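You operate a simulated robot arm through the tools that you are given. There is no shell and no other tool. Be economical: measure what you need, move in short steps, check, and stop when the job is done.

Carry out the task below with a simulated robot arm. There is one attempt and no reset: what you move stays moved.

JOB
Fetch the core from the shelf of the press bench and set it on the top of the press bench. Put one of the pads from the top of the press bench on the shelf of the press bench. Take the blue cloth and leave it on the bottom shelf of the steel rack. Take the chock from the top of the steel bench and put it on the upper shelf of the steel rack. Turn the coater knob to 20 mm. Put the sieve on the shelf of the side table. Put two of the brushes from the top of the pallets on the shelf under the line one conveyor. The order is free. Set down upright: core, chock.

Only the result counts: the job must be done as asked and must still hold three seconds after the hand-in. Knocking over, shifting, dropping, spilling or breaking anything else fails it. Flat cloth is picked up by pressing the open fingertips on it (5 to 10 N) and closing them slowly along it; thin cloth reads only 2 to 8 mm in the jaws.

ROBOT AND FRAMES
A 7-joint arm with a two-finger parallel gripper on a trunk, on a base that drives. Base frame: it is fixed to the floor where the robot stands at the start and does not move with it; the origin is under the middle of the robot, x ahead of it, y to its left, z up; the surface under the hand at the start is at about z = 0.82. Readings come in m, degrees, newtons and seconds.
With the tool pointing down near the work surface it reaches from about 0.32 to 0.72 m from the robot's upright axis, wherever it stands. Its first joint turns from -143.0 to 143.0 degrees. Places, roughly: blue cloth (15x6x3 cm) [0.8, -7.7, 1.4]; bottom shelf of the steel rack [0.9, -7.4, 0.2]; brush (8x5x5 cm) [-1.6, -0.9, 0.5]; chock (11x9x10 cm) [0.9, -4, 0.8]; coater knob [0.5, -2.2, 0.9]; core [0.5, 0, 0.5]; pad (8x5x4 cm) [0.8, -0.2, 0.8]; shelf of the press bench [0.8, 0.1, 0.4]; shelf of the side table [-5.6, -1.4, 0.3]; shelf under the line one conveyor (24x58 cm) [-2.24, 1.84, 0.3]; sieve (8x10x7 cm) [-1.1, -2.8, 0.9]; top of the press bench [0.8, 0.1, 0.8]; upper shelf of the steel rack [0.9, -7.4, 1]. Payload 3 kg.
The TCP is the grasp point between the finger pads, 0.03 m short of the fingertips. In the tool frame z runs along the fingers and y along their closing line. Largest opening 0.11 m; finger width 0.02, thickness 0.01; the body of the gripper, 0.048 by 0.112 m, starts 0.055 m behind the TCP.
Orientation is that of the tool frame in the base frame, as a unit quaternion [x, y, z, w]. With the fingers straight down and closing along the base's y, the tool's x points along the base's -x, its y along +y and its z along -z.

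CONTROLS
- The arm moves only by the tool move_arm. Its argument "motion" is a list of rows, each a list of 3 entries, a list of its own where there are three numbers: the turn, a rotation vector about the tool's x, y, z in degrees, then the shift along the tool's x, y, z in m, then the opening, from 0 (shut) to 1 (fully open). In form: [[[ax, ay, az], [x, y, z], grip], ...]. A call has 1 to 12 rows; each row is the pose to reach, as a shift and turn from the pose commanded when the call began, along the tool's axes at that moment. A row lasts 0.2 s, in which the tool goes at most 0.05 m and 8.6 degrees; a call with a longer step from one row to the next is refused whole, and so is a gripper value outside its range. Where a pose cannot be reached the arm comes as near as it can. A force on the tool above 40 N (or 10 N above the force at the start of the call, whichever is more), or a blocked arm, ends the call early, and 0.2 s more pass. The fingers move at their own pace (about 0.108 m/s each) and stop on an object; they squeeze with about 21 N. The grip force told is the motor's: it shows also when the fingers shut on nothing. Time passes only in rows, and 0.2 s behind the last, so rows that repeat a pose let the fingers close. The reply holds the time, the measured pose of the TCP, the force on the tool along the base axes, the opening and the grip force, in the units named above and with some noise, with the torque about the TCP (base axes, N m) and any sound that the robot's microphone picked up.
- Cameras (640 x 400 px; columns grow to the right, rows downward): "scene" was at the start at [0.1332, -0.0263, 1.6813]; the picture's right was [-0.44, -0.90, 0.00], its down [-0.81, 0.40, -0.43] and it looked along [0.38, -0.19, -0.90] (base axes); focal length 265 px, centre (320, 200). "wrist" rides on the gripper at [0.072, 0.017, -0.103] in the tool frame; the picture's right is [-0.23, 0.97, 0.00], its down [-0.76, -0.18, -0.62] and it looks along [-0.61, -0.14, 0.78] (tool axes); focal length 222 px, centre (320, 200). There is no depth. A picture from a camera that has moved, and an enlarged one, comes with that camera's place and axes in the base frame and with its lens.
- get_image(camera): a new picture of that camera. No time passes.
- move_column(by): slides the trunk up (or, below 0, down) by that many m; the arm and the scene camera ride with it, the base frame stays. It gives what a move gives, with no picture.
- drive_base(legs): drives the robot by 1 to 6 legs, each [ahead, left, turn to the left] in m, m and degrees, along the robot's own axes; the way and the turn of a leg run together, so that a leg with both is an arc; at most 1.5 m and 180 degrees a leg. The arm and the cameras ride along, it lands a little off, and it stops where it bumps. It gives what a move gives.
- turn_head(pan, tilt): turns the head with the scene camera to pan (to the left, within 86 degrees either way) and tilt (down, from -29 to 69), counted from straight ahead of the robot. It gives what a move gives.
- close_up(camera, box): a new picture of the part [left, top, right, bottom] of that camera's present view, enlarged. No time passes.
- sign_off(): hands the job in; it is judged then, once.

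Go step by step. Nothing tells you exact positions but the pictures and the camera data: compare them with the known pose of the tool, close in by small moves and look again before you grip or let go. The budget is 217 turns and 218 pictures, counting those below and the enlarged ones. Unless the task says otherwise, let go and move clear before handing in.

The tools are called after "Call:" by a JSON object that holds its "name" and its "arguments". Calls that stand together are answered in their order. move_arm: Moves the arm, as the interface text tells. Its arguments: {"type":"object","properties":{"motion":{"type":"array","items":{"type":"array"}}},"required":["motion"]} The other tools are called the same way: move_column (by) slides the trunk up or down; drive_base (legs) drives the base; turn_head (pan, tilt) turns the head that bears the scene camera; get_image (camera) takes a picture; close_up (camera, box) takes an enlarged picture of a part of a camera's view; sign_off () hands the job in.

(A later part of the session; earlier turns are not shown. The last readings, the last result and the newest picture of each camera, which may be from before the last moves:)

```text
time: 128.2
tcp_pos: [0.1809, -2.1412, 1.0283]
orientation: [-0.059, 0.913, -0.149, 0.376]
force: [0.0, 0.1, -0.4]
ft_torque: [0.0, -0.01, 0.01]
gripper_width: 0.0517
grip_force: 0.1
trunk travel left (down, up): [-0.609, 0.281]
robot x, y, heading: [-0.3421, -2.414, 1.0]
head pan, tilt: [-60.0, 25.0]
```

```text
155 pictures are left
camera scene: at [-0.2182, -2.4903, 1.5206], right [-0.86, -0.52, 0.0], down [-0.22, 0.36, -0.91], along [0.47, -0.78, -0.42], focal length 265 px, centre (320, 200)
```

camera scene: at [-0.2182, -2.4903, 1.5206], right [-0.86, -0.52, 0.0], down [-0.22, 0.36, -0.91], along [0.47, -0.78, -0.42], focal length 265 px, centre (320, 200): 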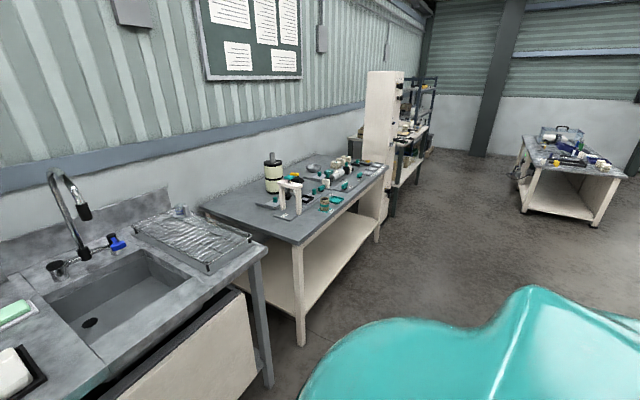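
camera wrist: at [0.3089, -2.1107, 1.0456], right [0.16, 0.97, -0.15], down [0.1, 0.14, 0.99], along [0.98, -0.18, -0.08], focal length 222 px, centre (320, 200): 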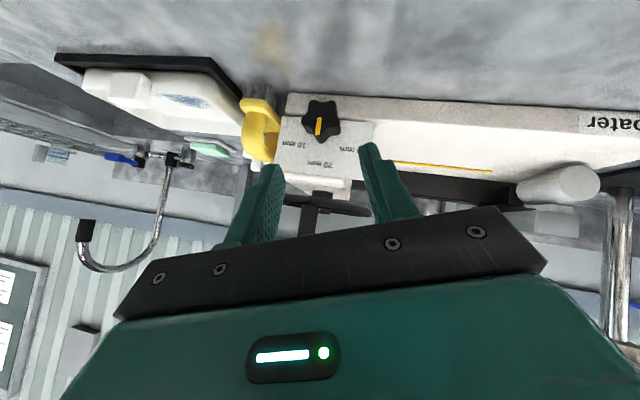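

The knob's mark lines up with 20 mm. Now set the tool straight down again, rise, and strafe to the steel bench for the chock.

Call:
{"name": "move_arm", "arguments": {"motion": [[[-2.9, 7.4, 1.2], [0, 0, 0], 0.5], [[-5.9, 14.8, 2.3], [0, 0, 0], 0.5], [[-8.8, 22.1, 3.5], [0, 0, 0], 0.5], [[-11.7, 29.5, 4.7], [0, 0, 0], 0.5], [[-14.7, 36.9, 5.8], [0, 0, 0], 0.5], [[-17.6, 44.3, 7], [0, 0, 0], 0.5], [[-17.6, 44.3, 7], [0, 0, 0], 0.5]]}}

Call:
{"name": "move_column", "arguments": {"by": 0.25}}

Call:
{"name": "drive_base", "arguments": {"legs": [[0, -0.8, -1], [0, -0.8, 0]]}}

Call:
{"name": "turn_head", "arguments": {"pan": 0, "tilt": 40}}

Call:
{"name": "get_image", "arguments": {"camera": "scene"}}

```text
time: 129.8
tcp_pos: [0.1733, -2.2105, 1.0119]
orientation: [-0.043, 0.964, -0.086, 0.248]
force: [-0.4, 0.5, 0.1]
ft_torque: [-0.04, -0.03, -0.02]
gripper_width: 0.0551
grip_force: 0.1
out of reach, approached as far as the arm can: row 2, 3, 4, 5, 6, 7
trunk travel left (down, up): [-0.609, 0.281]
robot x, y, heading: [-0.3392, -2.4168, 1.0]
head pan, tilt: [-60.0, 25.0]
```

```text
time: 132.4
tcp_pos: [0.1759, -2.2113, 1.2611]
orientation: [-0.043, 0.964, -0.086, 0.247]
force: [0.1, 0.4, -0.2]
ft_torque: [0.0, 0.0, 0.01]
gripper_width: 0.0551
grip_force: 0.0
trunk travel left (down, up): [-0.859, 0.031]
robot x, y, heading: [-0.3454, -2.4139, 1.0]
head pan, tilt: [-60.0, 25.0]
```

```text
time: 140.7
tcp_pos: [0.1889, -3.8492, 1.2612]
orientation: [-0.035, 0.965, -0.087, 0.246]
force: [0.4, -0.5, 0.2]
ft_torque: [0.0, -0.01, -0.01]
gripper_width: 0.0548
grip_force: 0.0
trunk travel left (down, up): [-0.859, 0.031]
robot x, y, heading: [-0.3261, -4.0429, 0.1]
head pan, tilt: [-60.0, 25.0]
```

```text
time: 142.0
tcp_pos: [0.1892, -3.8486, 1.2594]
orientation: [-0.035, 0.964, -0.088, 0.247]
force: [0.0, 0.0, -0.2]
ft_torque: [0.01, 0.01, -0.02]
gripper_width: 0.055
grip_force: 0.1
trunk travel left (down, up): [-0.859, 0.031]
robot x, y, heading: [-0.3332, -4.042, 0.2]
head pan, tilt: [0.0, 40.0]
```

```text
154 pictures are left
camera scene: at [-0.169, -4.0414, 1.7473], right [0.0, -1.0, 0.0], down [-0.64, 0.0, -0.77], along [0.77, 0.0, -0.64], focal length 265 px, centre (320, 200)
```

scene: 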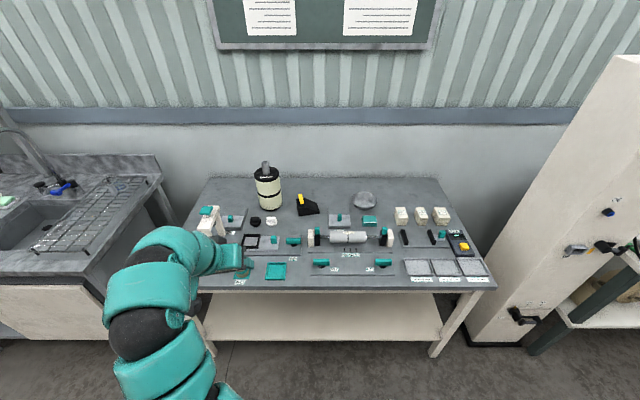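

Call:
{"name": "close_up", "arguments": {"camera": "scene", "box": [200, 155, 500, 300]}}

Call:
{"name": "close_up", "arguments": {"camera": "scene", "box": [280, 175, 360, 230]}}

```text
2.13 times, centred on (350, 228) of scene
camera zoom: at [-0.169, -4.0414, 1.7473], right [0.0, -1.0, 0.0], down [-0.64, 0.0, -0.77], along [0.77, 0.0, -0.64], focal length 566 px, centre (256, 141)
```

zoom: 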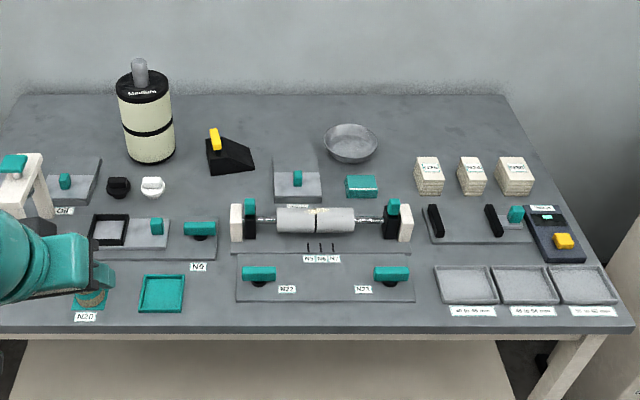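

```text
7.27 times, centred on (320, 202) of scene
camera zoom: at [-0.169, -4.0414, 1.7473], right [0.0, -1.0, 0.0], down [-0.64, 0.0, -0.77], along [0.77, 0.0, -0.64], focal length 1930 px, centre (320, 182)
```

zoom: 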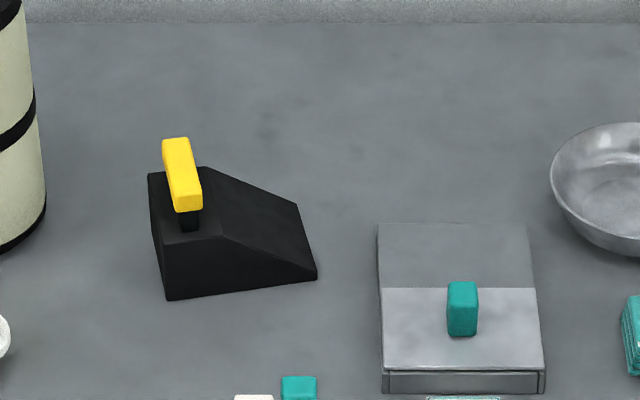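

The chock is the black wedge with the yellow handle bar at about (0.834, -3.95), bar running nearly along x with a yaw near 10°. I'll set a 45° forward tilt with that yaw and probe how far the arm reaches.

Call:
{"name": "move_arm", "arguments": {"motion": [[[-4.6, -5.7, -0.1], [0, 0, 0], 0.6], [[-9.3, -11.5, -0.3], [0, 0, 0], 0.6], [[-13.9, -17.2, -0.4], [0, 0, 0], 0.6], [[-13.9, -17.2, -0.4], [0, 0, 0], 0.6]]}}

Call:
{"name": "move_arm", "arguments": {"motion": [[[0, 0, 0], [-0.03, 0, 0.03], 0.6], [[0, 0, 0], [-0.06, 0, 0.06], 0.6], [[0, 0, 0], [-0.09, 0, 0.09], 0.6], [[0, 0, 0], [-0.12, 0, 0.12], 0.6]]}}

```text
time: 143.0
tcp_pos: [0.1893, -3.8493, 1.2602]
orientation: [-0.081, 0.92, 0.035, 0.382]
force: [1.1, 0.2, 0.0]
ft_torque: [-0.02, 0.03, -0.01]
gripper_width: 0.0662
grip_force: 0.1
trunk travel left (down, up): [-0.859, 0.031]
robot x, y, heading: [-0.3298, -4.043, -0.1]
head pan, tilt: [0.0, 40.0]
```

```text
time: 144.0
tcp_pos: [0.3593, -3.8198, 1.2581]
orientation: [-0.08, 0.92, 0.035, 0.381]
force: [-0.1, -0.4, 0.2]
ft_torque: [-0.01, 0.03, -0.02]
gripper_width: 0.0661
grip_force: 0.1
trunk travel left (down, up): [-0.859, 0.031]
robot x, y, heading: [-0.3328, -4.0434, 0.1]
head pan, tilt: [0.0, 40.0]
```

Call:
{"name": "move_arm", "arguments": {"motion": [[[0, 0, 0], [-0.03, 0, 0.03], 0.6], [[0, 0, 0], [-0.06, 0, 0.06], 0.6], [[0, 0, 0], [-0.09, 0, 0.09], 0.6]]}}

Call:
{"name": "get_image", "arguments": {"camera": "wrist"}}

Call:
{"name": "get_image", "arguments": {"camera": "scene"}}

```text
time: 144.8
tcp_pos: [0.4853, -3.7958, 1.26]
orientation: [-0.081, 0.92, 0.036, 0.381]
force: [0.0, 1.0, -0.2]
ft_torque: [0.03, 0.0, 0.01]
gripper_width: 0.0658
grip_force: 0.0
trunk travel left (down, up): [-0.859, 0.031]
robot x, y, heading: [-0.3312, -4.042, 0.2]
head pan, tilt: [0.0, 40.0]
```

```text
151 pictures are left
camera wrist: at [0.36, -3.8014, 1.2816], right [-0.01, 0.99, 0.16], down [0.13, -0.16, 0.98], along [0.99, 0.03, -0.12], focal length 222 px, centre (320, 200)
```

wrist: 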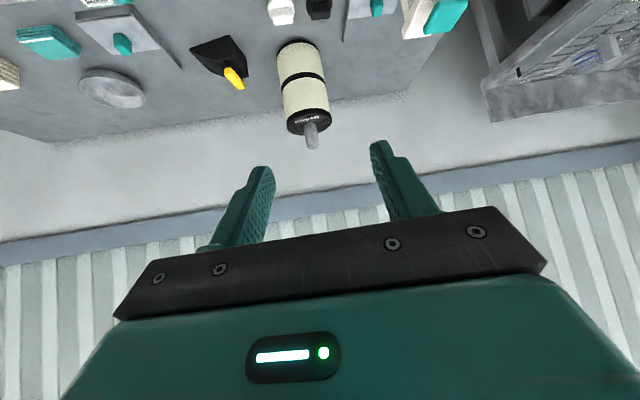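

```text
150 pictures are left
camera scene: at [-0.1669, -4.0412, 1.747], right [0.0, -1.0, 0.0], down [-0.64, 0.0, -0.77], along [0.77, 0.0, -0.64], focal length 265 px, centre (320, 200)
```

scene: 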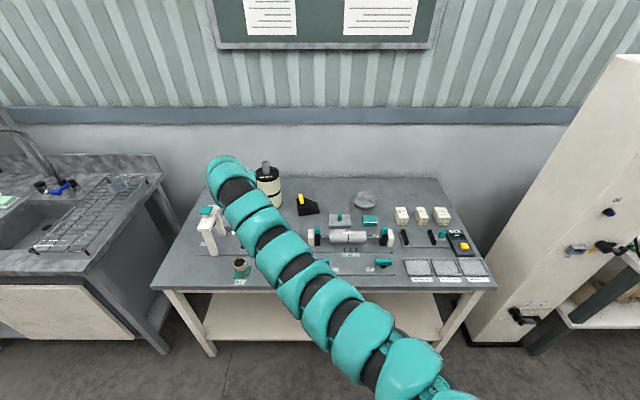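

The arm reaches well in this posture. The handle bar is at about (0.863, -3.945, 0.89). Drive in, then lower to a standoff and view.

Call:
{"name": "drive_base", "arguments": {"legs": [[0, -0.161, 0], [0.3, 0, 0]]}}

Call:
{"name": "move_column", "arguments": {"by": -0.25}}

Call:
{"name": "get_image", "arguments": {"camera": "wrist"}}

Call:
{"name": "get_image", "arguments": {"camera": "scene"}}

```text
time: 147.9
tcp_pos: [0.7837, -3.9588, 1.2593]
orientation: [-0.081, 0.92, 0.035, 0.382]
force: [0.3, 0.7, -0.7]
ft_torque: [-0.01, 0.0, -0.03]
gripper_width: 0.0659
grip_force: 0.1
trunk travel left (down, up): [-0.859, 0.031]
robot x, y, heading: [-0.0299, -4.2031, 0.2]
head pan, tilt: [0.0, 40.0]
```

```text
time: 150.4
tcp_pos: [0.7826, -3.9591, 1.0102]
orientation: [-0.08, 0.921, 0.034, 0.381]
force: [1.2, -0.2, 0.6]
ft_torque: [0.02, 0.01, -0.02]
gripper_width: 0.0659
grip_force: 0.0
trunk travel left (down, up): [-0.609, 0.281]
robot x, y, heading: [-0.0308, -4.2032, -0.1]
head pan, tilt: [0.0, 40.0]
```

```text
149 pictures are left
camera wrist: at [0.6584, -3.9642, 1.0319], right [-0.01, 0.99, 0.16], down [0.13, -0.16, 0.98], along [0.99, 0.03, -0.12], focal length 222 px, centre (320, 200)
```

wrist: 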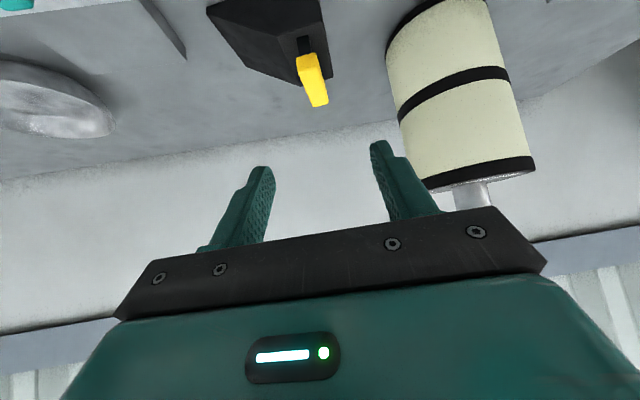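

```text
148 pictures are left
camera scene: at [0.1307, -4.2027, 1.4973], right [0.0, -1.0, 0.0], down [-0.64, 0.0, -0.77], along [0.77, 0.0, -0.64], focal length 265 px, centre (320, 200)
```

scene: 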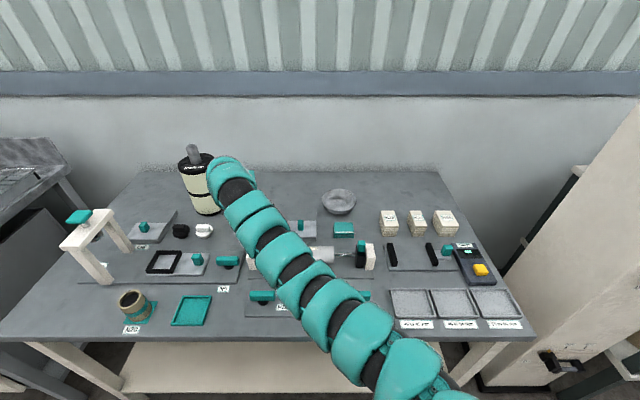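

Everything lines up along the tool axis: lower 4.5 cm, then advance about 8 cm and look before the last bit.

Call:
{"name": "move_column", "arguments": {"by": -0.044}}

Call:
{"name": "move_arm", "arguments": {"motion": [[[0, 0, 0], [0, 0, 0.03], 0.6], [[0, 0, 0], [0, 0, 0.06], 0.6], [[0, 0, 0], [0, 0, 0.07], 0.6]]}}

Call:
{"name": "get_image", "arguments": {"camera": "wrist"}}

```text
time: 151.3
tcp_pos: [0.7832, -3.9588, 0.9669]
orientation: [-0.08, 0.92, 0.034, 0.382]
force: [-0.1, -0.3, 0.2]
ft_torque: [0.0, -0.01, 0.01]
gripper_width: 0.0659
grip_force: 0.0
trunk travel left (down, up): [-0.565, 0.325]
robot x, y, heading: [-0.0363, -4.2049, 0.0]
head pan, tilt: [0.0, 40.0]
```

```text
time: 152.1
tcp_pos: [0.8142, -3.9552, 0.9291]
orientation: [-0.08, 0.92, 0.035, 0.382]
force: [0.6, -0.2, 0.3]
ft_torque: [0.02, -0.05, 0.01]
gripper_width: 0.066
grip_force: 0.0
out of reach, approached as far as the arm can: row 2, 3
trunk travel left (down, up): [-0.565, 0.325]
robot x, y, heading: [-0.0322, -4.2026, -0.0]
head pan, tilt: [0.0, 40.0]
```

```text
147 pictures are left
camera wrist: at [0.6906, -3.9592, 0.9516], right [-0.01, 0.99, 0.16], down [0.13, -0.16, 0.98], along [0.99, 0.03, -0.12], focal length 222 px, centre (320, 200)
```

wrist: 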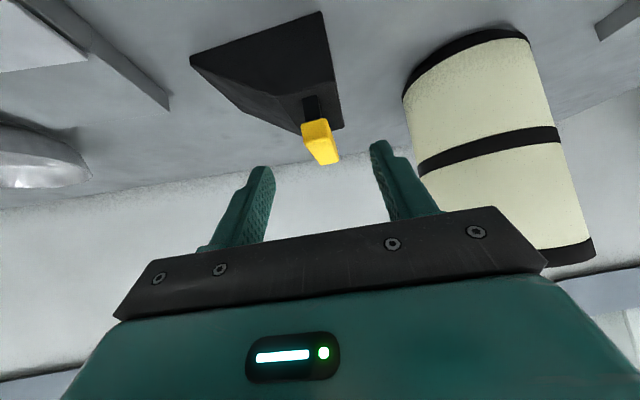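

At the arm's reach limit; base and column will do the rest: forward 3.6 cm, left 0.8 cm.

Call:
{"name": "drive_base", "arguments": {"legs": [[0.036, 0.008, 0]]}}

Call:
{"name": "get_image", "arguments": {"camera": "wrist"}}

```text
time: 153.0
tcp_pos: [0.8522, -3.9444, 0.9286]
orientation: [-0.08, 0.92, 0.033, 0.381]
force: [-0.1, -0.8, -1.1]
ft_torque: [0.02, 0.01, 0.02]
gripper_width: 0.0659
grip_force: 0.0
trunk travel left (down, up): [-0.565, 0.325]
robot x, y, heading: [0.0054, -4.1937, -0.2]
head pan, tilt: [0.0, 40.0]
```

```text
146 pictures are left
camera wrist: at [0.7272, -3.9502, 0.9508], right [-0.01, 0.99, 0.16], down [0.13, -0.16, 0.98], along [0.99, 0.03, -0.12], focal length 222 px, centre (320, 200)
```

wrist: 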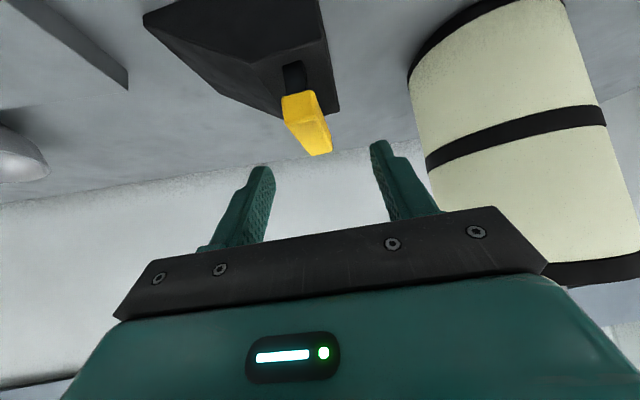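

Bar top ≈0.90, block top ≈0.86. Lower 3.4 cm and close on the bar.

Call:
{"name": "move_column", "arguments": {"by": -0.034}}

Call:
{"name": "move_arm", "arguments": {"motion": [[[0, 0, 0], [0, 0, 0], 0.4], [[0, 0, 0], [0, 0, 0], 0.25], [[0, 0, 0], [0, 0, 0], 0.1], [[0, 0, 0], [0, 0, 0], 0.1], [[0, 0, 0], [0, 0, 0], 0.1]]}}

Call:
{"name": "get_image", "arguments": {"camera": "wrist"}}

```text
time: 153.8
tcp_pos: [0.8506, -3.9459, 0.8963]
orientation: [-0.08, 0.92, 0.035, 0.381]
force: [0.6, 0.1, 0.0]
ft_torque: [0.01, 0.03, 0.01]
gripper_width: 0.0658
grip_force: 0.0
trunk travel left (down, up): [-0.531, 0.359]
robot x, y, heading: [0.0058, -4.1961, -0.0]
head pan, tilt: [0.0, 40.0]
```

```text
time: 155.0
tcp_pos: [0.851, -3.9455, 0.8945]
orientation: [-0.081, 0.92, 0.035, 0.382]
force: [-0.8, -0.7, -0.5]
ft_torque: [-0.11, -0.14, -0.05]
gripper_width: 0.02
grip_force: 21.0
trunk travel left (down, up): [-0.531, 0.359]
robot x, y, heading: [0.0008, -4.1926, -0.1]
head pan, tilt: [0.0, 40.0]
```

```text
145 pictures are left
camera wrist: at [0.7264, -3.9507, 0.9178], right [-0.01, 0.99, 0.16], down [0.13, -0.16, 0.98], along [0.99, 0.03, -0.12], focal length 222 px, centre (320, 200)
```

wrist: 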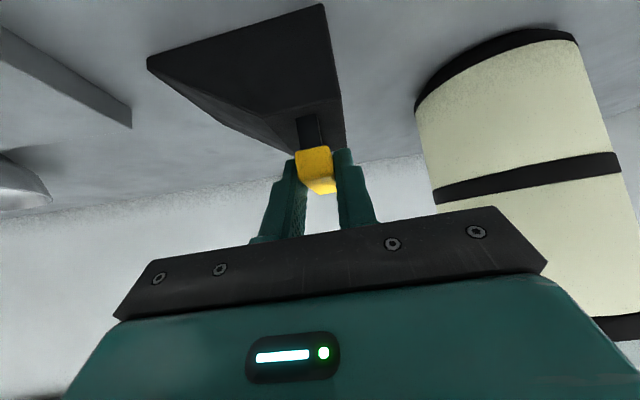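

Bar gripped at 20 mm. Lift 3 cm and check that it hangs level.

Call:
{"name": "move_column", "arguments": {"by": 0.03}}

Call:
{"name": "get_image", "arguments": {"camera": "wrist"}}

```text
time: 155.7
tcp_pos: [0.8498, -3.9448, 0.9259]
orientation: [-0.08, 0.92, 0.033, 0.381]
force: [0.6, -0.3, -3.3]
ft_torque: [0.08, 0.1, 0.01]
gripper_width: 0.0198
grip_force: 20.9
trunk travel left (down, up): [-0.561, 0.329]
robot x, y, heading: [0.0041, -4.1954, -0.1]
head pan, tilt: [0.0, 40.0]
```

```text
144 pictures are left
camera wrist: at [0.7266, -3.9503, 0.9471], right [-0.01, 0.99, 0.16], down [0.13, -0.16, 0.98], along [0.99, 0.03, -0.12], focal length 222 px, centre (320, 200)
```

wrist: 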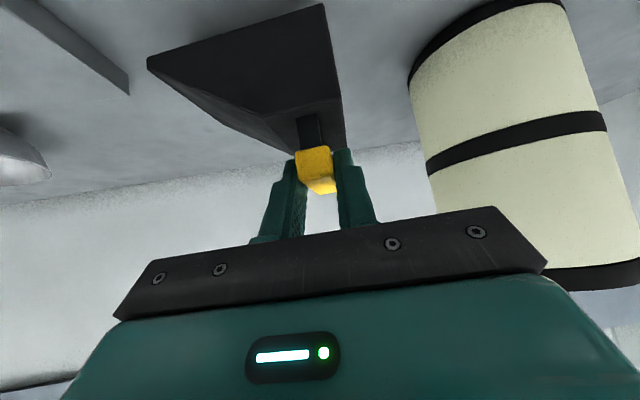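

The chock hangs level. Raise, back away from the bench, retract the arm, then look down the aisle toward the rack.

Call:
{"name": "move_column", "arguments": {"by": 0.32}}

Call:
{"name": "drive_base", "arguments": {"legs": [[-0.34, 0, 0]]}}

Call:
{"name": "move_arm", "arguments": {"motion": [[[0, 0, 0], [0.03, 0, -0.03], 0.1], [[0, 0, 0], [0.06, 0, -0.06], 0.1], [[0, 0, 0], [0.09, 0, -0.09], 0.1], [[0, 0, 0], [0.12, 0, -0.12], 0.1], [[0, 0, 0], [0.15, 0, -0.15], 0.1], [[0, 0, 0], [0.18, 0, -0.18], 0.1]]}}

Call:
{"name": "turn_head", "arguments": {"pan": -75, "tilt": 20}}

Call:
{"name": "get_image", "arguments": {"camera": "scene"}}

```text
time: 158.9
tcp_pos: [0.85, -3.9451, 1.246]
orientation: [-0.08, 0.92, 0.034, 0.381]
force: [-0.2, -0.6, -3.4]
ft_torque: [0.08, 0.07, -0.01]
gripper_width: 0.0201
grip_force: 20.8
trunk travel left (down, up): [-0.881, 0.009]
robot x, y, heading: [0.0006, -4.1951, 0.1]
head pan, tilt: [0.0, 40.0]
```

```text
time: 161.1
tcp_pos: [0.5082, -3.9446, 1.246]
orientation: [-0.08, 0.92, 0.034, 0.382]
force: [-0.9, -0.6, -4.2]
ft_torque: [0.07, 0.07, -0.02]
gripper_width: 0.0199
grip_force: 21.0
trunk travel left (down, up): [-0.881, 0.009]
robot x, y, heading: [-0.3374, -4.1943, 0.3]
head pan, tilt: [0.0, 40.0]
```

```text
time: 162.5
tcp_pos: [0.2572, -3.992, 1.2447]
orientation: [-0.08, 0.92, 0.035, 0.381]
force: [-0.2, -0.4, -4.2]
ft_torque: [0.05, 0.13, 0.0]
gripper_width: 0.0196
grip_force: 21.3
trunk travel left (down, up): [-0.881, 0.009]
robot x, y, heading: [-0.3359, -4.1934, 0.1]
head pan, tilt: [0.0, 40.0]
```

```text
time: 164.0
tcp_pos: [0.2581, -3.9885, 1.2438]
orientation: [-0.081, 0.921, 0.034, 0.381]
force: [0.7, -1.0, -3.5]
ft_torque: [0.08, 0.09, 0.01]
gripper_width: 0.02
grip_force: 21.3
trunk travel left (down, up): [-0.881, 0.009]
robot x, y, heading: [-0.3362, -4.1951, 0.2]
head pan, tilt: [-75.0, 20.0]
```

```text
143 pictures are left
camera scene: at [-0.2351, -4.2842, 1.8006], right [-0.97, -0.26, 0.0], down [-0.09, 0.33, -0.94], along [0.24, -0.91, -0.34], focal length 265 px, centre (320, 200)
```

scene: 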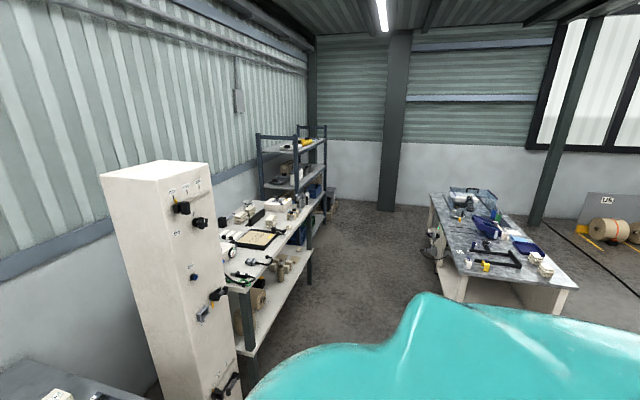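

The aisle narrows between the cabinet knobs (x≈0.43) and the table on the right (x≈-0.7). I'll retract the arm a bit more and strafe down the middle.

Call:
{"name": "move_arm", "arguments": {"motion": [[[0, 0, 0], [0.03, 0, -0.03], 0.1], [[0, 0, 0], [0.06, 0, -0.06], 0.1], [[0, 0, 0], [0.08, 0, -0.08], 0.1]]}}

Call:
{"name": "drive_base", "arguments": {"legs": [[0.09, -0.4, 0], [0, -1.0, 0]]}}

Call:
{"name": "get_image", "arguments": {"camera": "scene"}}

```text
time: 164.8
tcp_pos: [0.1457, -4.0068, 1.2461]
orientation: [-0.079, 0.92, 0.034, 0.382]
force: [0.3, -0.1, -3.3]
ft_torque: [0.04, 0.1, -0.02]
gripper_width: 0.0197
grip_force: 20.9
trunk travel left (down, up): [-0.881, 0.009]
robot x, y, heading: [-0.3369, -4.1983, -0.0]
head pan, tilt: [-75.0, 20.0]
```

```text
time: 172.1
tcp_pos: [0.2482, -5.3878, 1.2453]
orientation: [-0.088, 0.92, 0.038, 0.38]
force: [-0.4, -0.2, -3.9]
ft_torque: [0.08, 0.06, 0.02]
gripper_width: 0.02
grip_force: 21.1
trunk travel left (down, up): [-0.881, 0.009]
robot x, y, heading: [-0.2351, -5.5824, 1.1]
head pan, tilt: [-75.0, 20.0]
```

```text
142 pictures are left
camera scene: at [-0.1298, -5.6717, 1.8006], right [-0.96, -0.27, 0.0], down [-0.09, 0.33, -0.94], along [0.26, -0.9, -0.34], focal length 265 px, centre (320, 200)
```

scene: 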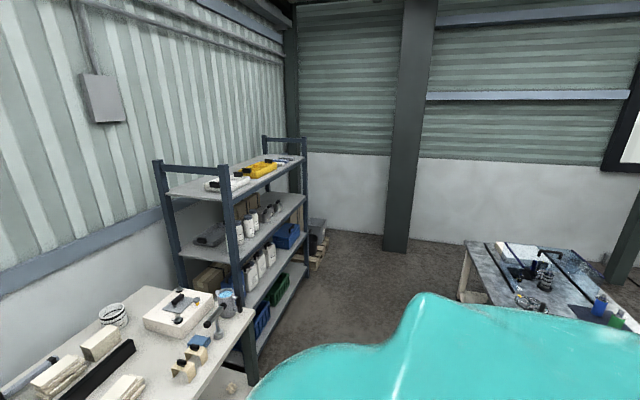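

The rack stands ahead with several levels. Continue strafing to face it.

Call:
{"name": "drive_base", "arguments": {"legs": [[0, -0.9, -1], [0, -0.6, 0]]}}

Call:
{"name": "turn_head", "arguments": {"pan": -10, "tilt": 25}}

Call:
{"name": "get_image", "arguments": {"camera": "scene"}}

Call:
{"name": "get_image", "arguments": {"camera": "wrist"}}

```text
time: 179.8
tcp_pos: [0.2557, -6.8844, 1.2457]
orientation: [-0.084, 0.92, 0.036, 0.381]
force: [-0.5, -0.2, -3.9]
ft_torque: [0.09, 0.07, -0.03]
gripper_width: 0.0201
grip_force: 20.9
trunk travel left (down, up): [-0.881, 0.009]
robot x, y, heading: [-0.2306, -7.0782, 0.5]
head pan, tilt: [-75.0, 20.0]
```

```text
time: 181.1
tcp_pos: [0.2542, -6.8833, 1.2462]
orientation: [-0.084, 0.92, 0.036, 0.381]
force: [0.5, -0.5, -4.1]
ft_torque: [0.07, 0.09, 0.02]
gripper_width: 0.0199
grip_force: 21.5
trunk travel left (down, up): [-0.881, 0.009]
robot x, y, heading: [-0.2268, -7.0799, 0.5]
head pan, tilt: [-10.0, 25.0]
```

```text
141 pictures are left
camera scene: at [-0.0587, -7.0911, 1.7925], right [-0.17, -0.99, 0.0], down [-0.42, 0.07, -0.91], along [0.89, -0.15, -0.42], focal length 265 px, centre (320, 200)
```

scene: 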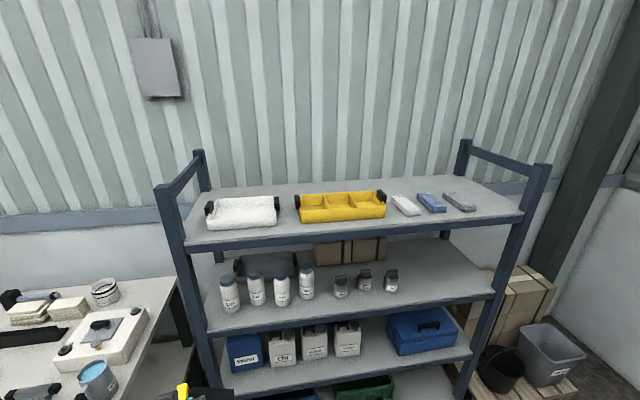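

```text
140 pictures are left
camera wrist: at [0.1304, -6.8904, 1.2669], right [-0.02, 0.99, 0.16], down [0.13, -0.16, 0.98], along [0.99, 0.04, -0.12], focal length 222 px, centre (320, 200)
```

wrist: 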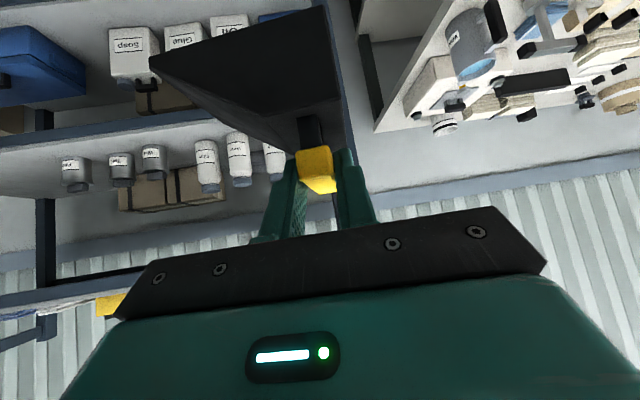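

The second level (z≈1.0) is the upper shelf, with free room right of the small jars. I'll lower a bit, strafe so the handle is at y≈-7.62, and look again.

Call:
{"name": "move_column", "arguments": {"by": -0.1}}

Call:
{"name": "drive_base", "arguments": {"legs": [[0, -0.737, -0.5]]}}

Call:
{"name": "turn_head", "arguments": {"pan": 10, "tilt": 30}}

Call:
{"name": "get_image", "arguments": {"camera": "scene"}}

Call:
{"name": "get_image", "arguments": {"camera": "wrist"}}

```text
time: 182.4
tcp_pos: [0.2538, -6.8836, 1.1453]
orientation: [-0.084, 0.92, 0.036, 0.38]
force: [-0.1, -1.0, -3.6]
ft_torque: [0.07, 0.1, 0.01]
gripper_width: 0.0197
grip_force: 21.4
trunk travel left (down, up): [-0.781, 0.109]
robot x, y, heading: [-0.2259, -7.077, 0.5]
head pan, tilt: [-10.0, 25.0]
```

```text
time: 186.4
tcp_pos: [0.2596, -7.6072, 1.1448]
orientation: [-0.08, 0.92, 0.035, 0.381]
force: [0.2, -0.6, -3.7]
ft_torque: [0.07, 0.09, 0.06]
gripper_width: 0.0201
grip_force: 21.2
trunk travel left (down, up): [-0.781, 0.109]
robot x, y, heading: [-0.2232, -7.7957, -0.1]
head pan, tilt: [-10.0, 25.0]
```

```text
time: 187.2
tcp_pos: [0.2605, -7.6082, 1.1446]
orientation: [-0.08, 0.92, 0.035, 0.382]
force: [-0.4, 0.3, -3.8]
ft_torque: [0.06, 0.09, 0.03]
gripper_width: 0.0196
grip_force: 20.9
trunk travel left (down, up): [-0.781, 0.109]
robot x, y, heading: [-0.223, -7.7982, 0.1]
head pan, tilt: [10.0, 30.0]
```

```text
139 pictures are left
camera scene: at [-0.0572, -7.7801, 1.6846], right [0.17, -0.98, 0.0], down [-0.49, -0.09, -0.87], along [0.85, 0.15, -0.5], focal length 265 px, centre (320, 200)
```

scene: 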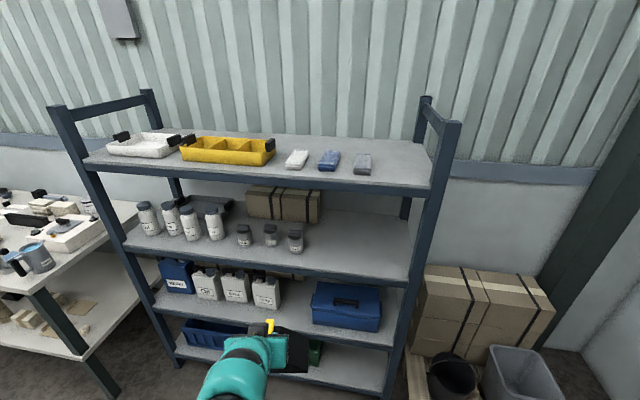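

```text
138 pictures are left
camera wrist: at [0.1352, -7.6127, 1.1669], right [-0.01, 0.99, 0.16], down [0.13, -0.16, 0.98], along [0.99, 0.03, -0.12], focal length 222 px, centre (320, 200)
```

wrist: 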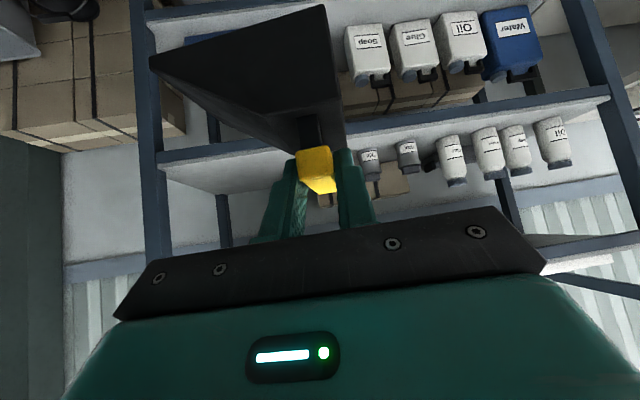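

The shelf surface is nearer z≈0.965 and its front edge x≈0.65; the free zone lies y -7.62 to -7.95. Shift right 9 cm, extend the arm, and approach.

Call:
{"name": "drive_base", "arguments": {"legs": [[0, -0.09, 0]]}}

Call:
{"name": "move_arm", "arguments": {"motion": [[[0, 0, 0], [-0.03, 0, 0.03], 0.1], [[0, 0, 0], [-0.06, 0, 0.06], 0.1], [[0, 0, 0], [-0.09, 0, 0.09], 0.1], [[0, 0, 0], [-0.12, 0, 0.12], 0.1], [[0, 0, 0], [-0.14, 0, 0.14], 0.1]]}}

Call:
{"name": "drive_base", "arguments": {"legs": [[0.12, 0, 0]]}}

Call:
{"name": "move_column", "arguments": {"by": -0.03}}

Call:
{"name": "get_image", "arguments": {"camera": "wrist"}}

Call:
{"name": "get_image", "arguments": {"camera": "scene"}}

```text
time: 188.3
tcp_pos: [0.2598, -7.6988, 1.1451]
orientation: [-0.08, 0.921, 0.035, 0.381]
force: [-1.0, -0.6, -4.1]
ft_torque: [0.07, 0.06, -0.03]
gripper_width: 0.0198
grip_force: 21.1
trunk travel left (down, up): [-0.781, 0.109]
robot x, y, heading: [-0.2263, -7.8862, 0.1]
head pan, tilt: [10.0, 30.0]
```

```text
time: 189.5
tcp_pos: [0.4558, -7.6637, 1.1463]
orientation: [-0.081, 0.921, 0.034, 0.38]
force: [-0.8, -0.2, -3.6]
ft_torque: [0.05, 0.1, 0.02]
gripper_width: 0.0198
grip_force: 21.3
trunk travel left (down, up): [-0.781, 0.109]
robot x, y, heading: [-0.2261, -7.8837, 0.2]
head pan, tilt: [10.0, 30.0]
```

```text
time: 190.7
tcp_pos: [0.5765, -7.665, 1.1454]
orientation: [-0.079, 0.921, 0.033, 0.38]
force: [0.3, 0.0, -3.7]
ft_torque: [0.08, 0.1, 0.01]
gripper_width: 0.0197
grip_force: 21.0
trunk travel left (down, up): [-0.781, 0.109]
robot x, y, heading: [-0.1047, -7.8869, -0.3]
head pan, tilt: [10.0, 30.0]
```

```text
time: 191.5
tcp_pos: [0.5751, -7.6649, 1.117]
orientation: [-0.08, 0.92, 0.034, 0.382]
force: [-0.5, 0.2, -4.0]
ft_torque: [0.04, 0.09, -0.01]
gripper_width: 0.0198
grip_force: 21.3
trunk travel left (down, up): [-0.751, 0.139]
robot x, y, heading: [-0.1066, -7.8859, -0.3]
head pan, tilt: [10.0, 30.0]
```

```text
137 pictures are left
camera wrist: at [0.4504, -7.6694, 1.1386], right [-0.01, 0.99, 0.16], down [0.13, -0.16, 0.98], along [0.99, 0.03, -0.12], focal length 222 px, centre (320, 200)
```

wrist: 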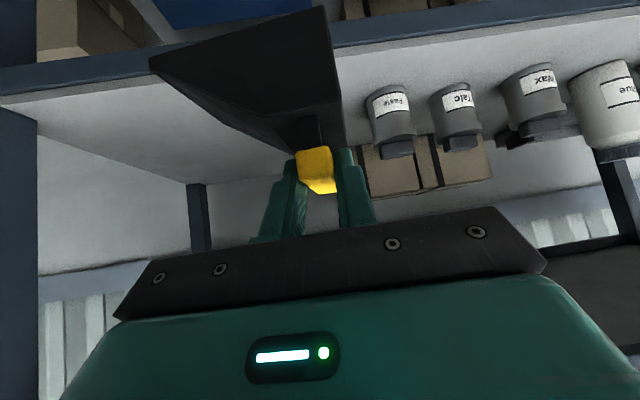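

```text
136 pictures are left
camera scene: at [0.0618, -7.8702, 1.6546], right [0.17, -0.99, 0.0], down [-0.49, -0.09, -0.87], along [0.85, 0.15, -0.5], focal length 265 px, centre (320, 200)
```

scene: 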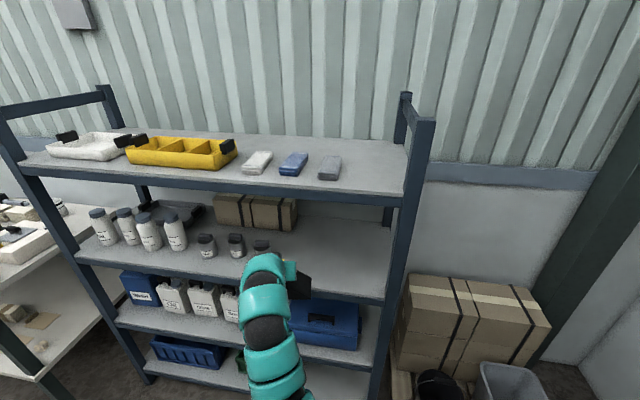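

Clear path. Drive in 12.5 cm and check before lowering.

Call:
{"name": "drive_base", "arguments": {"legs": [[0.125, 0, 0]]}}

Call:
{"name": "get_image", "arguments": {"camera": "wrist"}}

Call:
{"name": "get_image", "arguments": {"camera": "scene"}}

```text
time: 192.8
tcp_pos: [0.7011, -7.6671, 1.1157]
orientation: [-0.079, 0.921, 0.034, 0.38]
force: [0.8, 0.6, -3.6]
ft_torque: [0.06, 0.08, 0.0]
gripper_width: 0.0197
grip_force: 21.2
trunk travel left (down, up): [-0.751, 0.139]
robot x, y, heading: [0.0222, -7.885, -0.1]
head pan, tilt: [10.0, 30.0]
```

```text
135 pictures are left
camera wrist: at [0.5768, -7.6707, 1.1377], right [-0.01, 0.99, 0.16], down [0.13, -0.16, 0.98], along [0.99, 0.03, -0.13], focal length 222 px, centre (320, 200)
```

wrist: 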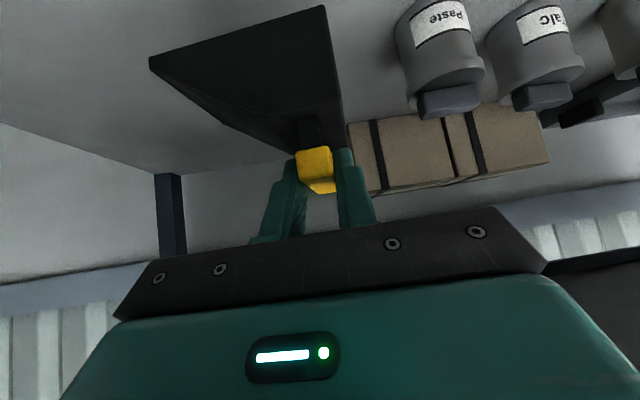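

```text
134 pictures are left
camera scene: at [0.1888, -7.8708, 1.6543], right [0.17, -0.99, 0.0], down [-0.49, -0.09, -0.87], along [0.85, 0.15, -0.5], focal length 265 px, centre (320, 200)
```

scene: 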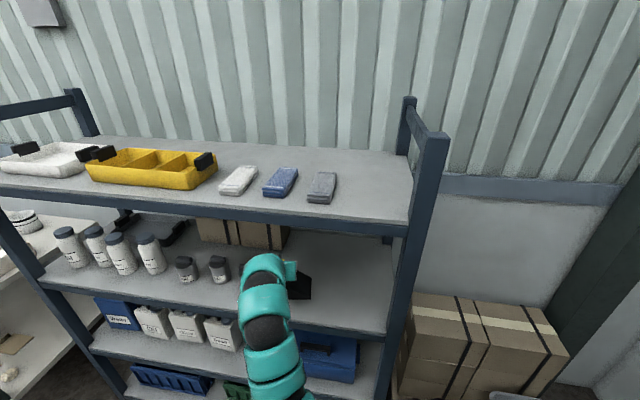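

Clear all around. Lower toward the shelf.

Call:
{"name": "move_column", "arguments": {"by": -0.04}}

Call:
{"name": "move_column", "arguments": {"by": -0.008}}

Call:
{"name": "move_column", "arguments": {"by": -0.005}}

Call:
{"name": "get_image", "arguments": {"camera": "wrist"}}

```text
time: 193.6
tcp_pos: [0.7, -7.6673, 1.0768]
orientation: [-0.079, 0.92, 0.034, 0.381]
force: [-0.5, 0.6, -3.8]
ft_torque: [0.02, 0.13, -0.03]
gripper_width: 0.02
grip_force: 20.9
trunk travel left (down, up): [-0.711, 0.179]
robot x, y, heading: [0.0197, -7.886, -0.1]
head pan, tilt: [10.0, 30.0]
```

```text
time: 194.2
tcp_pos: [0.6999, -7.6659, 1.0675]
orientation: [-0.079, 0.92, 0.033, 0.381]
force: [-0.4, 0.8, -3.8]
ft_torque: [0.06, 0.04, -0.01]
gripper_width: 0.0199
grip_force: 20.3
trunk travel left (down, up): [-0.703, 0.187]
robot x, y, heading: [0.0194, -7.8877, -0.3]
head pan, tilt: [10.0, 30.0]
```

```text
time: 194.7
tcp_pos: [0.7002, -7.6668, 1.0626]
orientation: [-0.078, 0.92, 0.034, 0.381]
force: [0.2, 0.0, -3.2]
ft_torque: [0.07, 0.06, 0.0]
gripper_width: 0.0202
grip_force: 21.4
trunk travel left (down, up): [-0.698, 0.192]
robot x, y, heading: [0.0181, -7.8856, -0.4]
head pan, tilt: [10.0, 30.0]
```

```text
133 pictures are left
camera wrist: at [0.5753, -7.6707, 1.0854], right [-0.01, 0.99, 0.16], down [0.13, -0.16, 0.98], along [0.99, 0.03, -0.12], focal length 222 px, centre (320, 200)
```

wrist: 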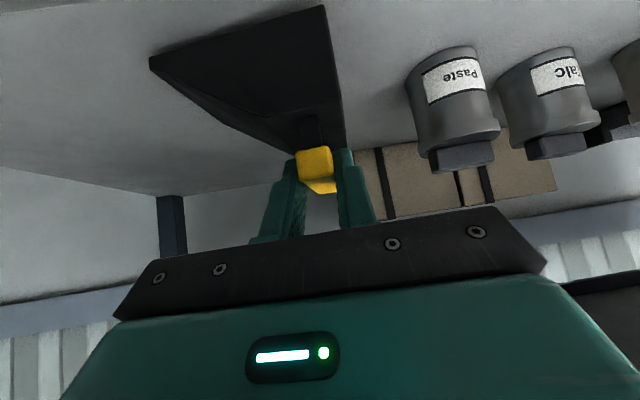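

Call:
{"name": "move_column", "arguments": {"by": -0.006}}

Call:
{"name": "move_column", "arguments": {"by": -0.004}}

Call:
{"name": "move_column", "arguments": {"by": -0.004}}

```text
time: 195.2
tcp_pos: [0.7005, -7.6666, 1.0567]
orientation: [-0.078, 0.921, 0.033, 0.381]
force: [-0.1, 0.7, -3.6]
ft_torque: [0.07, 0.1, -0.02]
gripper_width: 0.0201
grip_force: 21.3
trunk travel left (down, up): [-0.692, 0.198]
robot x, y, heading: [0.0171, -7.8881, -0.2]
head pan, tilt: [10.0, 30.0]
```

```text
time: 195.8
tcp_pos: [0.6995, -7.6665, 1.0559]
orientation: [-0.08, 0.919, 0.035, 0.383]
force: [0.8, 2.3, 10.5]
ft_torque: [-0.08, 0.01, 0.05]
gripper_width: 0.0197
grip_force: 21.5
trunk travel left (down, up): [-0.688, 0.202]
robot x, y, heading: [0.0183, -7.8838, 0.0]
head pan, tilt: [10.0, 30.0]
```

```text
time: 196.3
tcp_pos: [0.6981, -7.6672, 1.0551]
orientation: [-0.078, 0.919, 0.036, 0.386]
force: [7.8, 4.6, 34.6]
ft_torque: [-0.01, -0.44, 0.32]
gripper_width: 0.0201
grip_force: 21.2
trunk travel left (down, up): [-0.684, 0.206]
robot x, y, heading: [0.017, -7.8889, -0.3]
head pan, tilt: [10.0, 30.0]
```

Contact. Relieve 4 mm, open, retreat along the tool, and check it stands.

Call:
{"name": "move_column", "arguments": {"by": 0.004}}

Call:
{"name": "move_arm", "arguments": {"motion": [[[0, 0, 0], [0, 0, 0], 0.25], [[0, 0, 0], [0, 0, 0], 0.4], [[0, 0, 0], [0, 0, 0], 0.5], [[0, 0, 0], [0, 0, -0.03], 0.5], [[0, 0, 0], [0, 0, -0.06], 0.5]]}}

Call:
{"name": "get_image", "arguments": {"camera": "wrist"}}

```text
time: 196.8
tcp_pos: [0.6982, -7.6663, 1.053]
orientation: [-0.079, 0.921, 0.033, 0.381]
force: [6.6, 5.5, 21.7]
ft_torque: [0.01, -0.27, 0.18]
gripper_width: 0.0199
grip_force: 21.6
trunk travel left (down, up): [-0.688, 0.202]
robot x, y, heading: [0.0202, -7.8842, -0.6]
head pan, tilt: [10.0, 30.0]
```

```text
time: 198.0
tcp_pos: [0.6564, -7.6741, 1.0987]
orientation: [-0.079, 0.92, 0.033, 0.381]
force: [0.3, -1.0, -0.2]
ft_torque: [0.0, -0.02, -0.03]
gripper_width: 0.0553
grip_force: 0.1
trunk travel left (down, up): [-0.688, 0.202]
robot x, y, heading: [0.0184, -7.8869, -0.3]
head pan, tilt: [10.0, 30.0]
```

```text
132 pictures are left
camera wrist: at [0.5327, -7.678, 1.1192], right [-0.01, 0.99, 0.16], down [0.12, -0.16, 0.98], along [0.99, 0.03, -0.12], focal length 222 px, centre (320, 200)
```

wrist: 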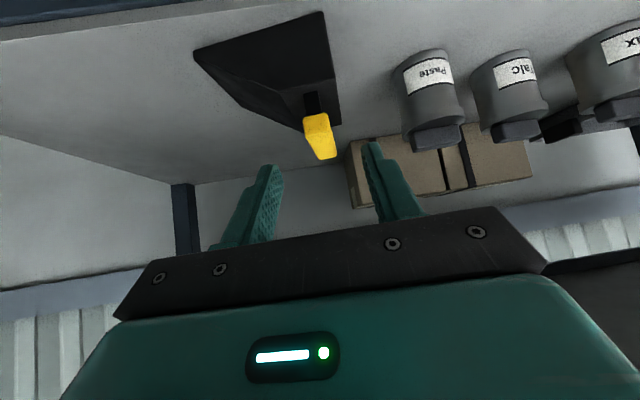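

The chock stands on the upper shelf. Back out, rise, and look at the cloths on the top level.

Call:
{"name": "drive_base", "arguments": {"legs": [[-0.3, 0, 0]]}}

Call:
{"name": "move_column", "arguments": {"by": 0.2}}

Call:
{"name": "move_arm", "arguments": {"motion": [[[0, 0, 0], [-0.033, 0, -0.033], 0.5], [[0, 0, 0], [-0.067, 0, -0.067], 0.5], [[0, 0, 0], [-0.1, 0, -0.1], 0.5], [[0, 0, 0], [-0.12, 0, -0.12], 0.5]]}}

Call:
{"name": "get_image", "arguments": {"camera": "wrist"}}

Call:
{"name": "get_image", "arguments": {"camera": "scene"}}

```text
time: 200.1
tcp_pos: [0.3493, -7.6725, 1.0967]
orientation: [-0.078, 0.92, 0.033, 0.381]
force: [0.8, -0.2, -0.1]
ft_torque: [0.04, -0.01, 0.0]
gripper_width: 0.0552
grip_force: 0.1
trunk travel left (down, up): [-0.688, 0.202]
robot x, y, heading: [-0.2848, -7.8827, -0.2]
head pan, tilt: [10.0, 30.0]
```

```text
time: 202.3
tcp_pos: [0.3498, -7.6727, 1.2975]
orientation: [-0.078, 0.921, 0.034, 0.381]
force: [-0.5, 0.5, 0.6]
ft_torque: [0.0, 0.01, 0.01]
gripper_width: 0.0549
grip_force: 0.1
trunk travel left (down, up): [-0.888, 0.002]
robot x, y, heading: [-0.2876, -7.8856, -0.3]
head pan, tilt: [10.0, 30.0]
```

```text
time: 203.3
tcp_pos: [0.3498, -7.6732, 1.4664]
orientation: [-0.079, 0.92, 0.034, 0.381]
force: [-0.5, 0.5, -0.2]
ft_torque: [0.0, 0.03, 0.0]
gripper_width: 0.0551
grip_force: 0.0
trunk travel left (down, up): [-0.888, 0.002]
robot x, y, heading: [-0.2894, -7.8834, -0.1]
head pan, tilt: [10.0, 30.0]
```

```text
131 pictures are left
camera wrist: at [0.2261, -7.6776, 1.4883], right [-0.01, 0.99, 0.16], down [0.12, -0.16, 0.98], along [0.99, 0.03, -0.12], focal length 222 px, centre (320, 200)
```

wrist: 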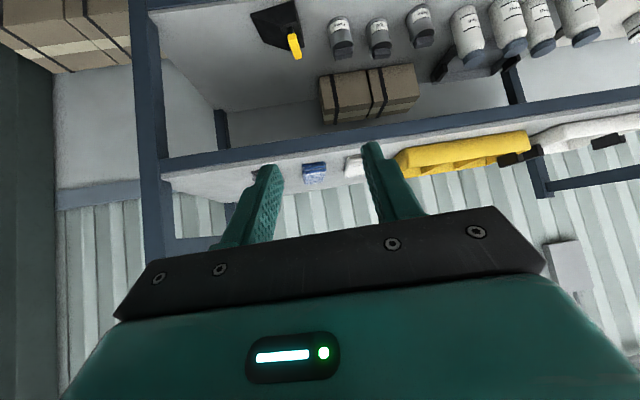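

```text
130 pictures are left
camera scene: at [-0.1214, -7.8708, 1.7916], right [0.17, -0.99, 0.0], down [-0.49, -0.09, -0.87], along [0.85, 0.15, -0.5], focal length 265 px, centre (320, 200)
```

scene: 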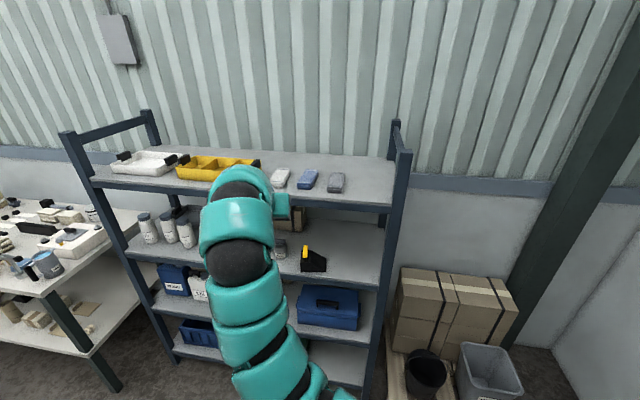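

Call:
{"name": "close_up", "arguments": {"camera": "scene", "box": [260, 155, 360, 205]}}

Call:
{"name": "close_up", "arguments": {"camera": "wrist", "box": [240, 130, 420, 210]}}

```text
6.40 times, centred on (310, 180) of scene
camera zoom: at [-0.1214, -7.8708, 1.7916], right [0.17, -0.99, 0.0], down [-0.49, -0.09, -0.87], along [0.85, 0.15, -0.5], focal length 1699 px, centre (384, 328)
```

zoom: 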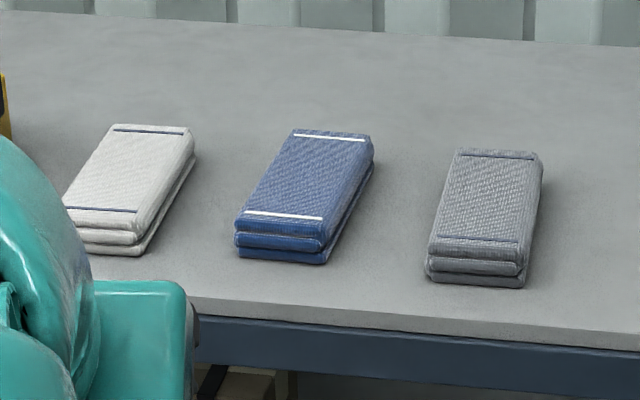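

```text
3.56 times, centred on (330, 170) of wrist
camera zoom: at [0.2261, -7.6776, 1.4883], right [-0.01, 0.99, 0.16], down [0.12, -0.16, 0.98], along [0.99, 0.03, -0.12], focal length 790 px, centre (284, 307)
```

zoom: 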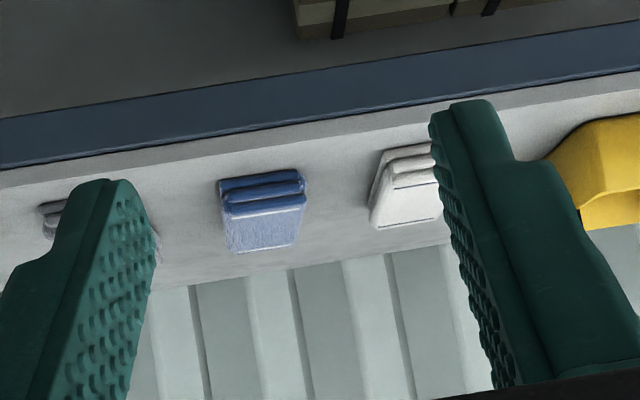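

The blue cloth is a folded stack centred near (0.775, -7.665), shelf at z≈1.342, nearly square to x. I'll straighten the hand's yaw, extend and drive over it.

Call:
{"name": "move_arm", "arguments": {"motion": [[[4.6, 0, 4.6], [-0.03, 0, 0.03], 0.75], [[9.2, 0, 9.2], [-0.06, 0, 0.06], 0.75], [[9.2, 0, 9.2], [-0.07, 0, 0.07], 0.75]]}}

Call:
{"name": "drive_base", "arguments": {"legs": [[0.2, 0, 0]]}}

Call:
{"name": "get_image", "arguments": {"camera": "wrist"}}

```text
time: 204.1
tcp_pos: [0.4496, -7.6569, 1.4668]
orientation: [0.028, 0.923, -0.01, 0.383]
force: [0.2, 0.0, -0.5]
ft_torque: [0.0, 0.01, 0.0]
gripper_width: 0.0827
grip_force: 0.1
trunk travel left (down, up): [-0.888, 0.002]
robot x, y, heading: [-0.2877, -7.8852, -0.0]
head pan, tilt: [10.0, 30.0]
```

```text
time: 205.7
tcp_pos: [0.6519, -7.6521, 1.4657]
orientation: [0.024, 0.924, -0.008, 0.382]
force: [0.5, 0.6, 0.5]
ft_torque: [-0.01, -0.01, 0.02]
gripper_width: 0.0824
grip_force: 0.0
trunk travel left (down, up): [-0.888, 0.002]
robot x, y, heading: [-0.0851, -7.8826, -0.3]
head pan, tilt: [10.0, 30.0]
```

```text
127 pictures are left
camera wrist: at [0.5291, -7.6297, 1.4875], right [0.21, 0.96, 0.16], down [0.09, -0.18, 0.98], along [0.97, -0.19, -0.12], focal length 222 px, centre (320, 200)
```

wrist: 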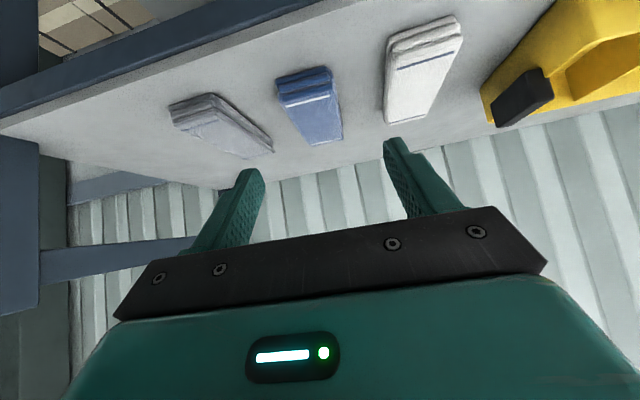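

Call:
{"name": "drive_base", "arguments": {"legs": [[0.11, -0.013, 0]]}}

Call:
{"name": "move_column", "arguments": {"by": -0.045}}

Call:
{"name": "get_image", "arguments": {"camera": "wrist"}}

```text
time: 206.9
tcp_pos: [0.7623, -7.6675, 1.4641]
orientation: [0.025, 0.924, -0.01, 0.383]
force: [0.9, 0.6, -0.5]
ft_torque: [-0.01, -0.02, -0.03]
gripper_width: 0.0824
grip_force: 0.0
trunk travel left (down, up): [-0.888, 0.002]
robot x, y, heading: [0.0233, -7.8994, 0.2]
head pan, tilt: [10.0, 30.0]
```

```text
time: 207.8
tcp_pos: [0.762, -7.6674, 1.4218]
orientation: [0.025, 0.924, -0.009, 0.382]
force: [-0.2, -0.1, 0.1]
ft_torque: [0.02, 0.01, -0.02]
gripper_width: 0.0825
grip_force: 0.0
trunk travel left (down, up): [-0.843, 0.047]
robot x, y, heading: [0.024, -7.8976, -0.1]
head pan, tilt: [10.0, 30.0]
```

```text
126 pictures are left
camera wrist: at [0.6389, -7.6438, 1.4431], right [0.21, 0.96, 0.16], down [0.09, -0.18, 0.98], along [0.97, -0.19, -0.12], focal length 222 px, centre (320, 200)
```

wrist: 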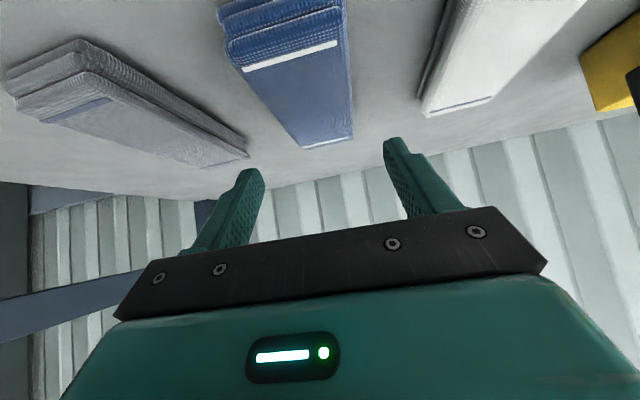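

Aligned over the blue cloth. Lower to z≈1.375 and close slowly.

Call:
{"name": "move_column", "arguments": {"by": -0.046}}

Call:
{"name": "get_image", "arguments": {"camera": "wrist"}}

```text
time: 208.7
tcp_pos: [0.7619, -7.6666, 1.3742]
orientation: [0.025, 0.924, -0.009, 0.382]
force: [0.6, -0.3, -0.5]
ft_torque: [-0.01, 0.0, 0.01]
gripper_width: 0.0825
grip_force: 0.1
trunk travel left (down, up): [-0.797, 0.093]
robot x, y, heading: [0.0263, -7.898, 0.1]
head pan, tilt: [10.0, 30.0]
```

```text
125 pictures are left
camera wrist: at [0.639, -7.6438, 1.397], right [0.21, 0.96, 0.16], down [0.09, -0.18, 0.98], along [0.97, -0.19, -0.12], focal length 222 px, centre (320, 200)
```

wrist: 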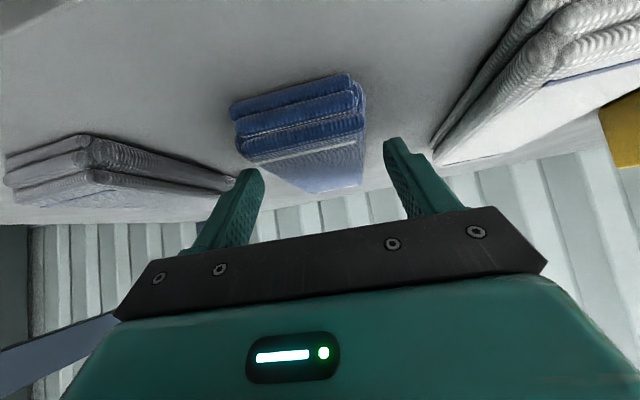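

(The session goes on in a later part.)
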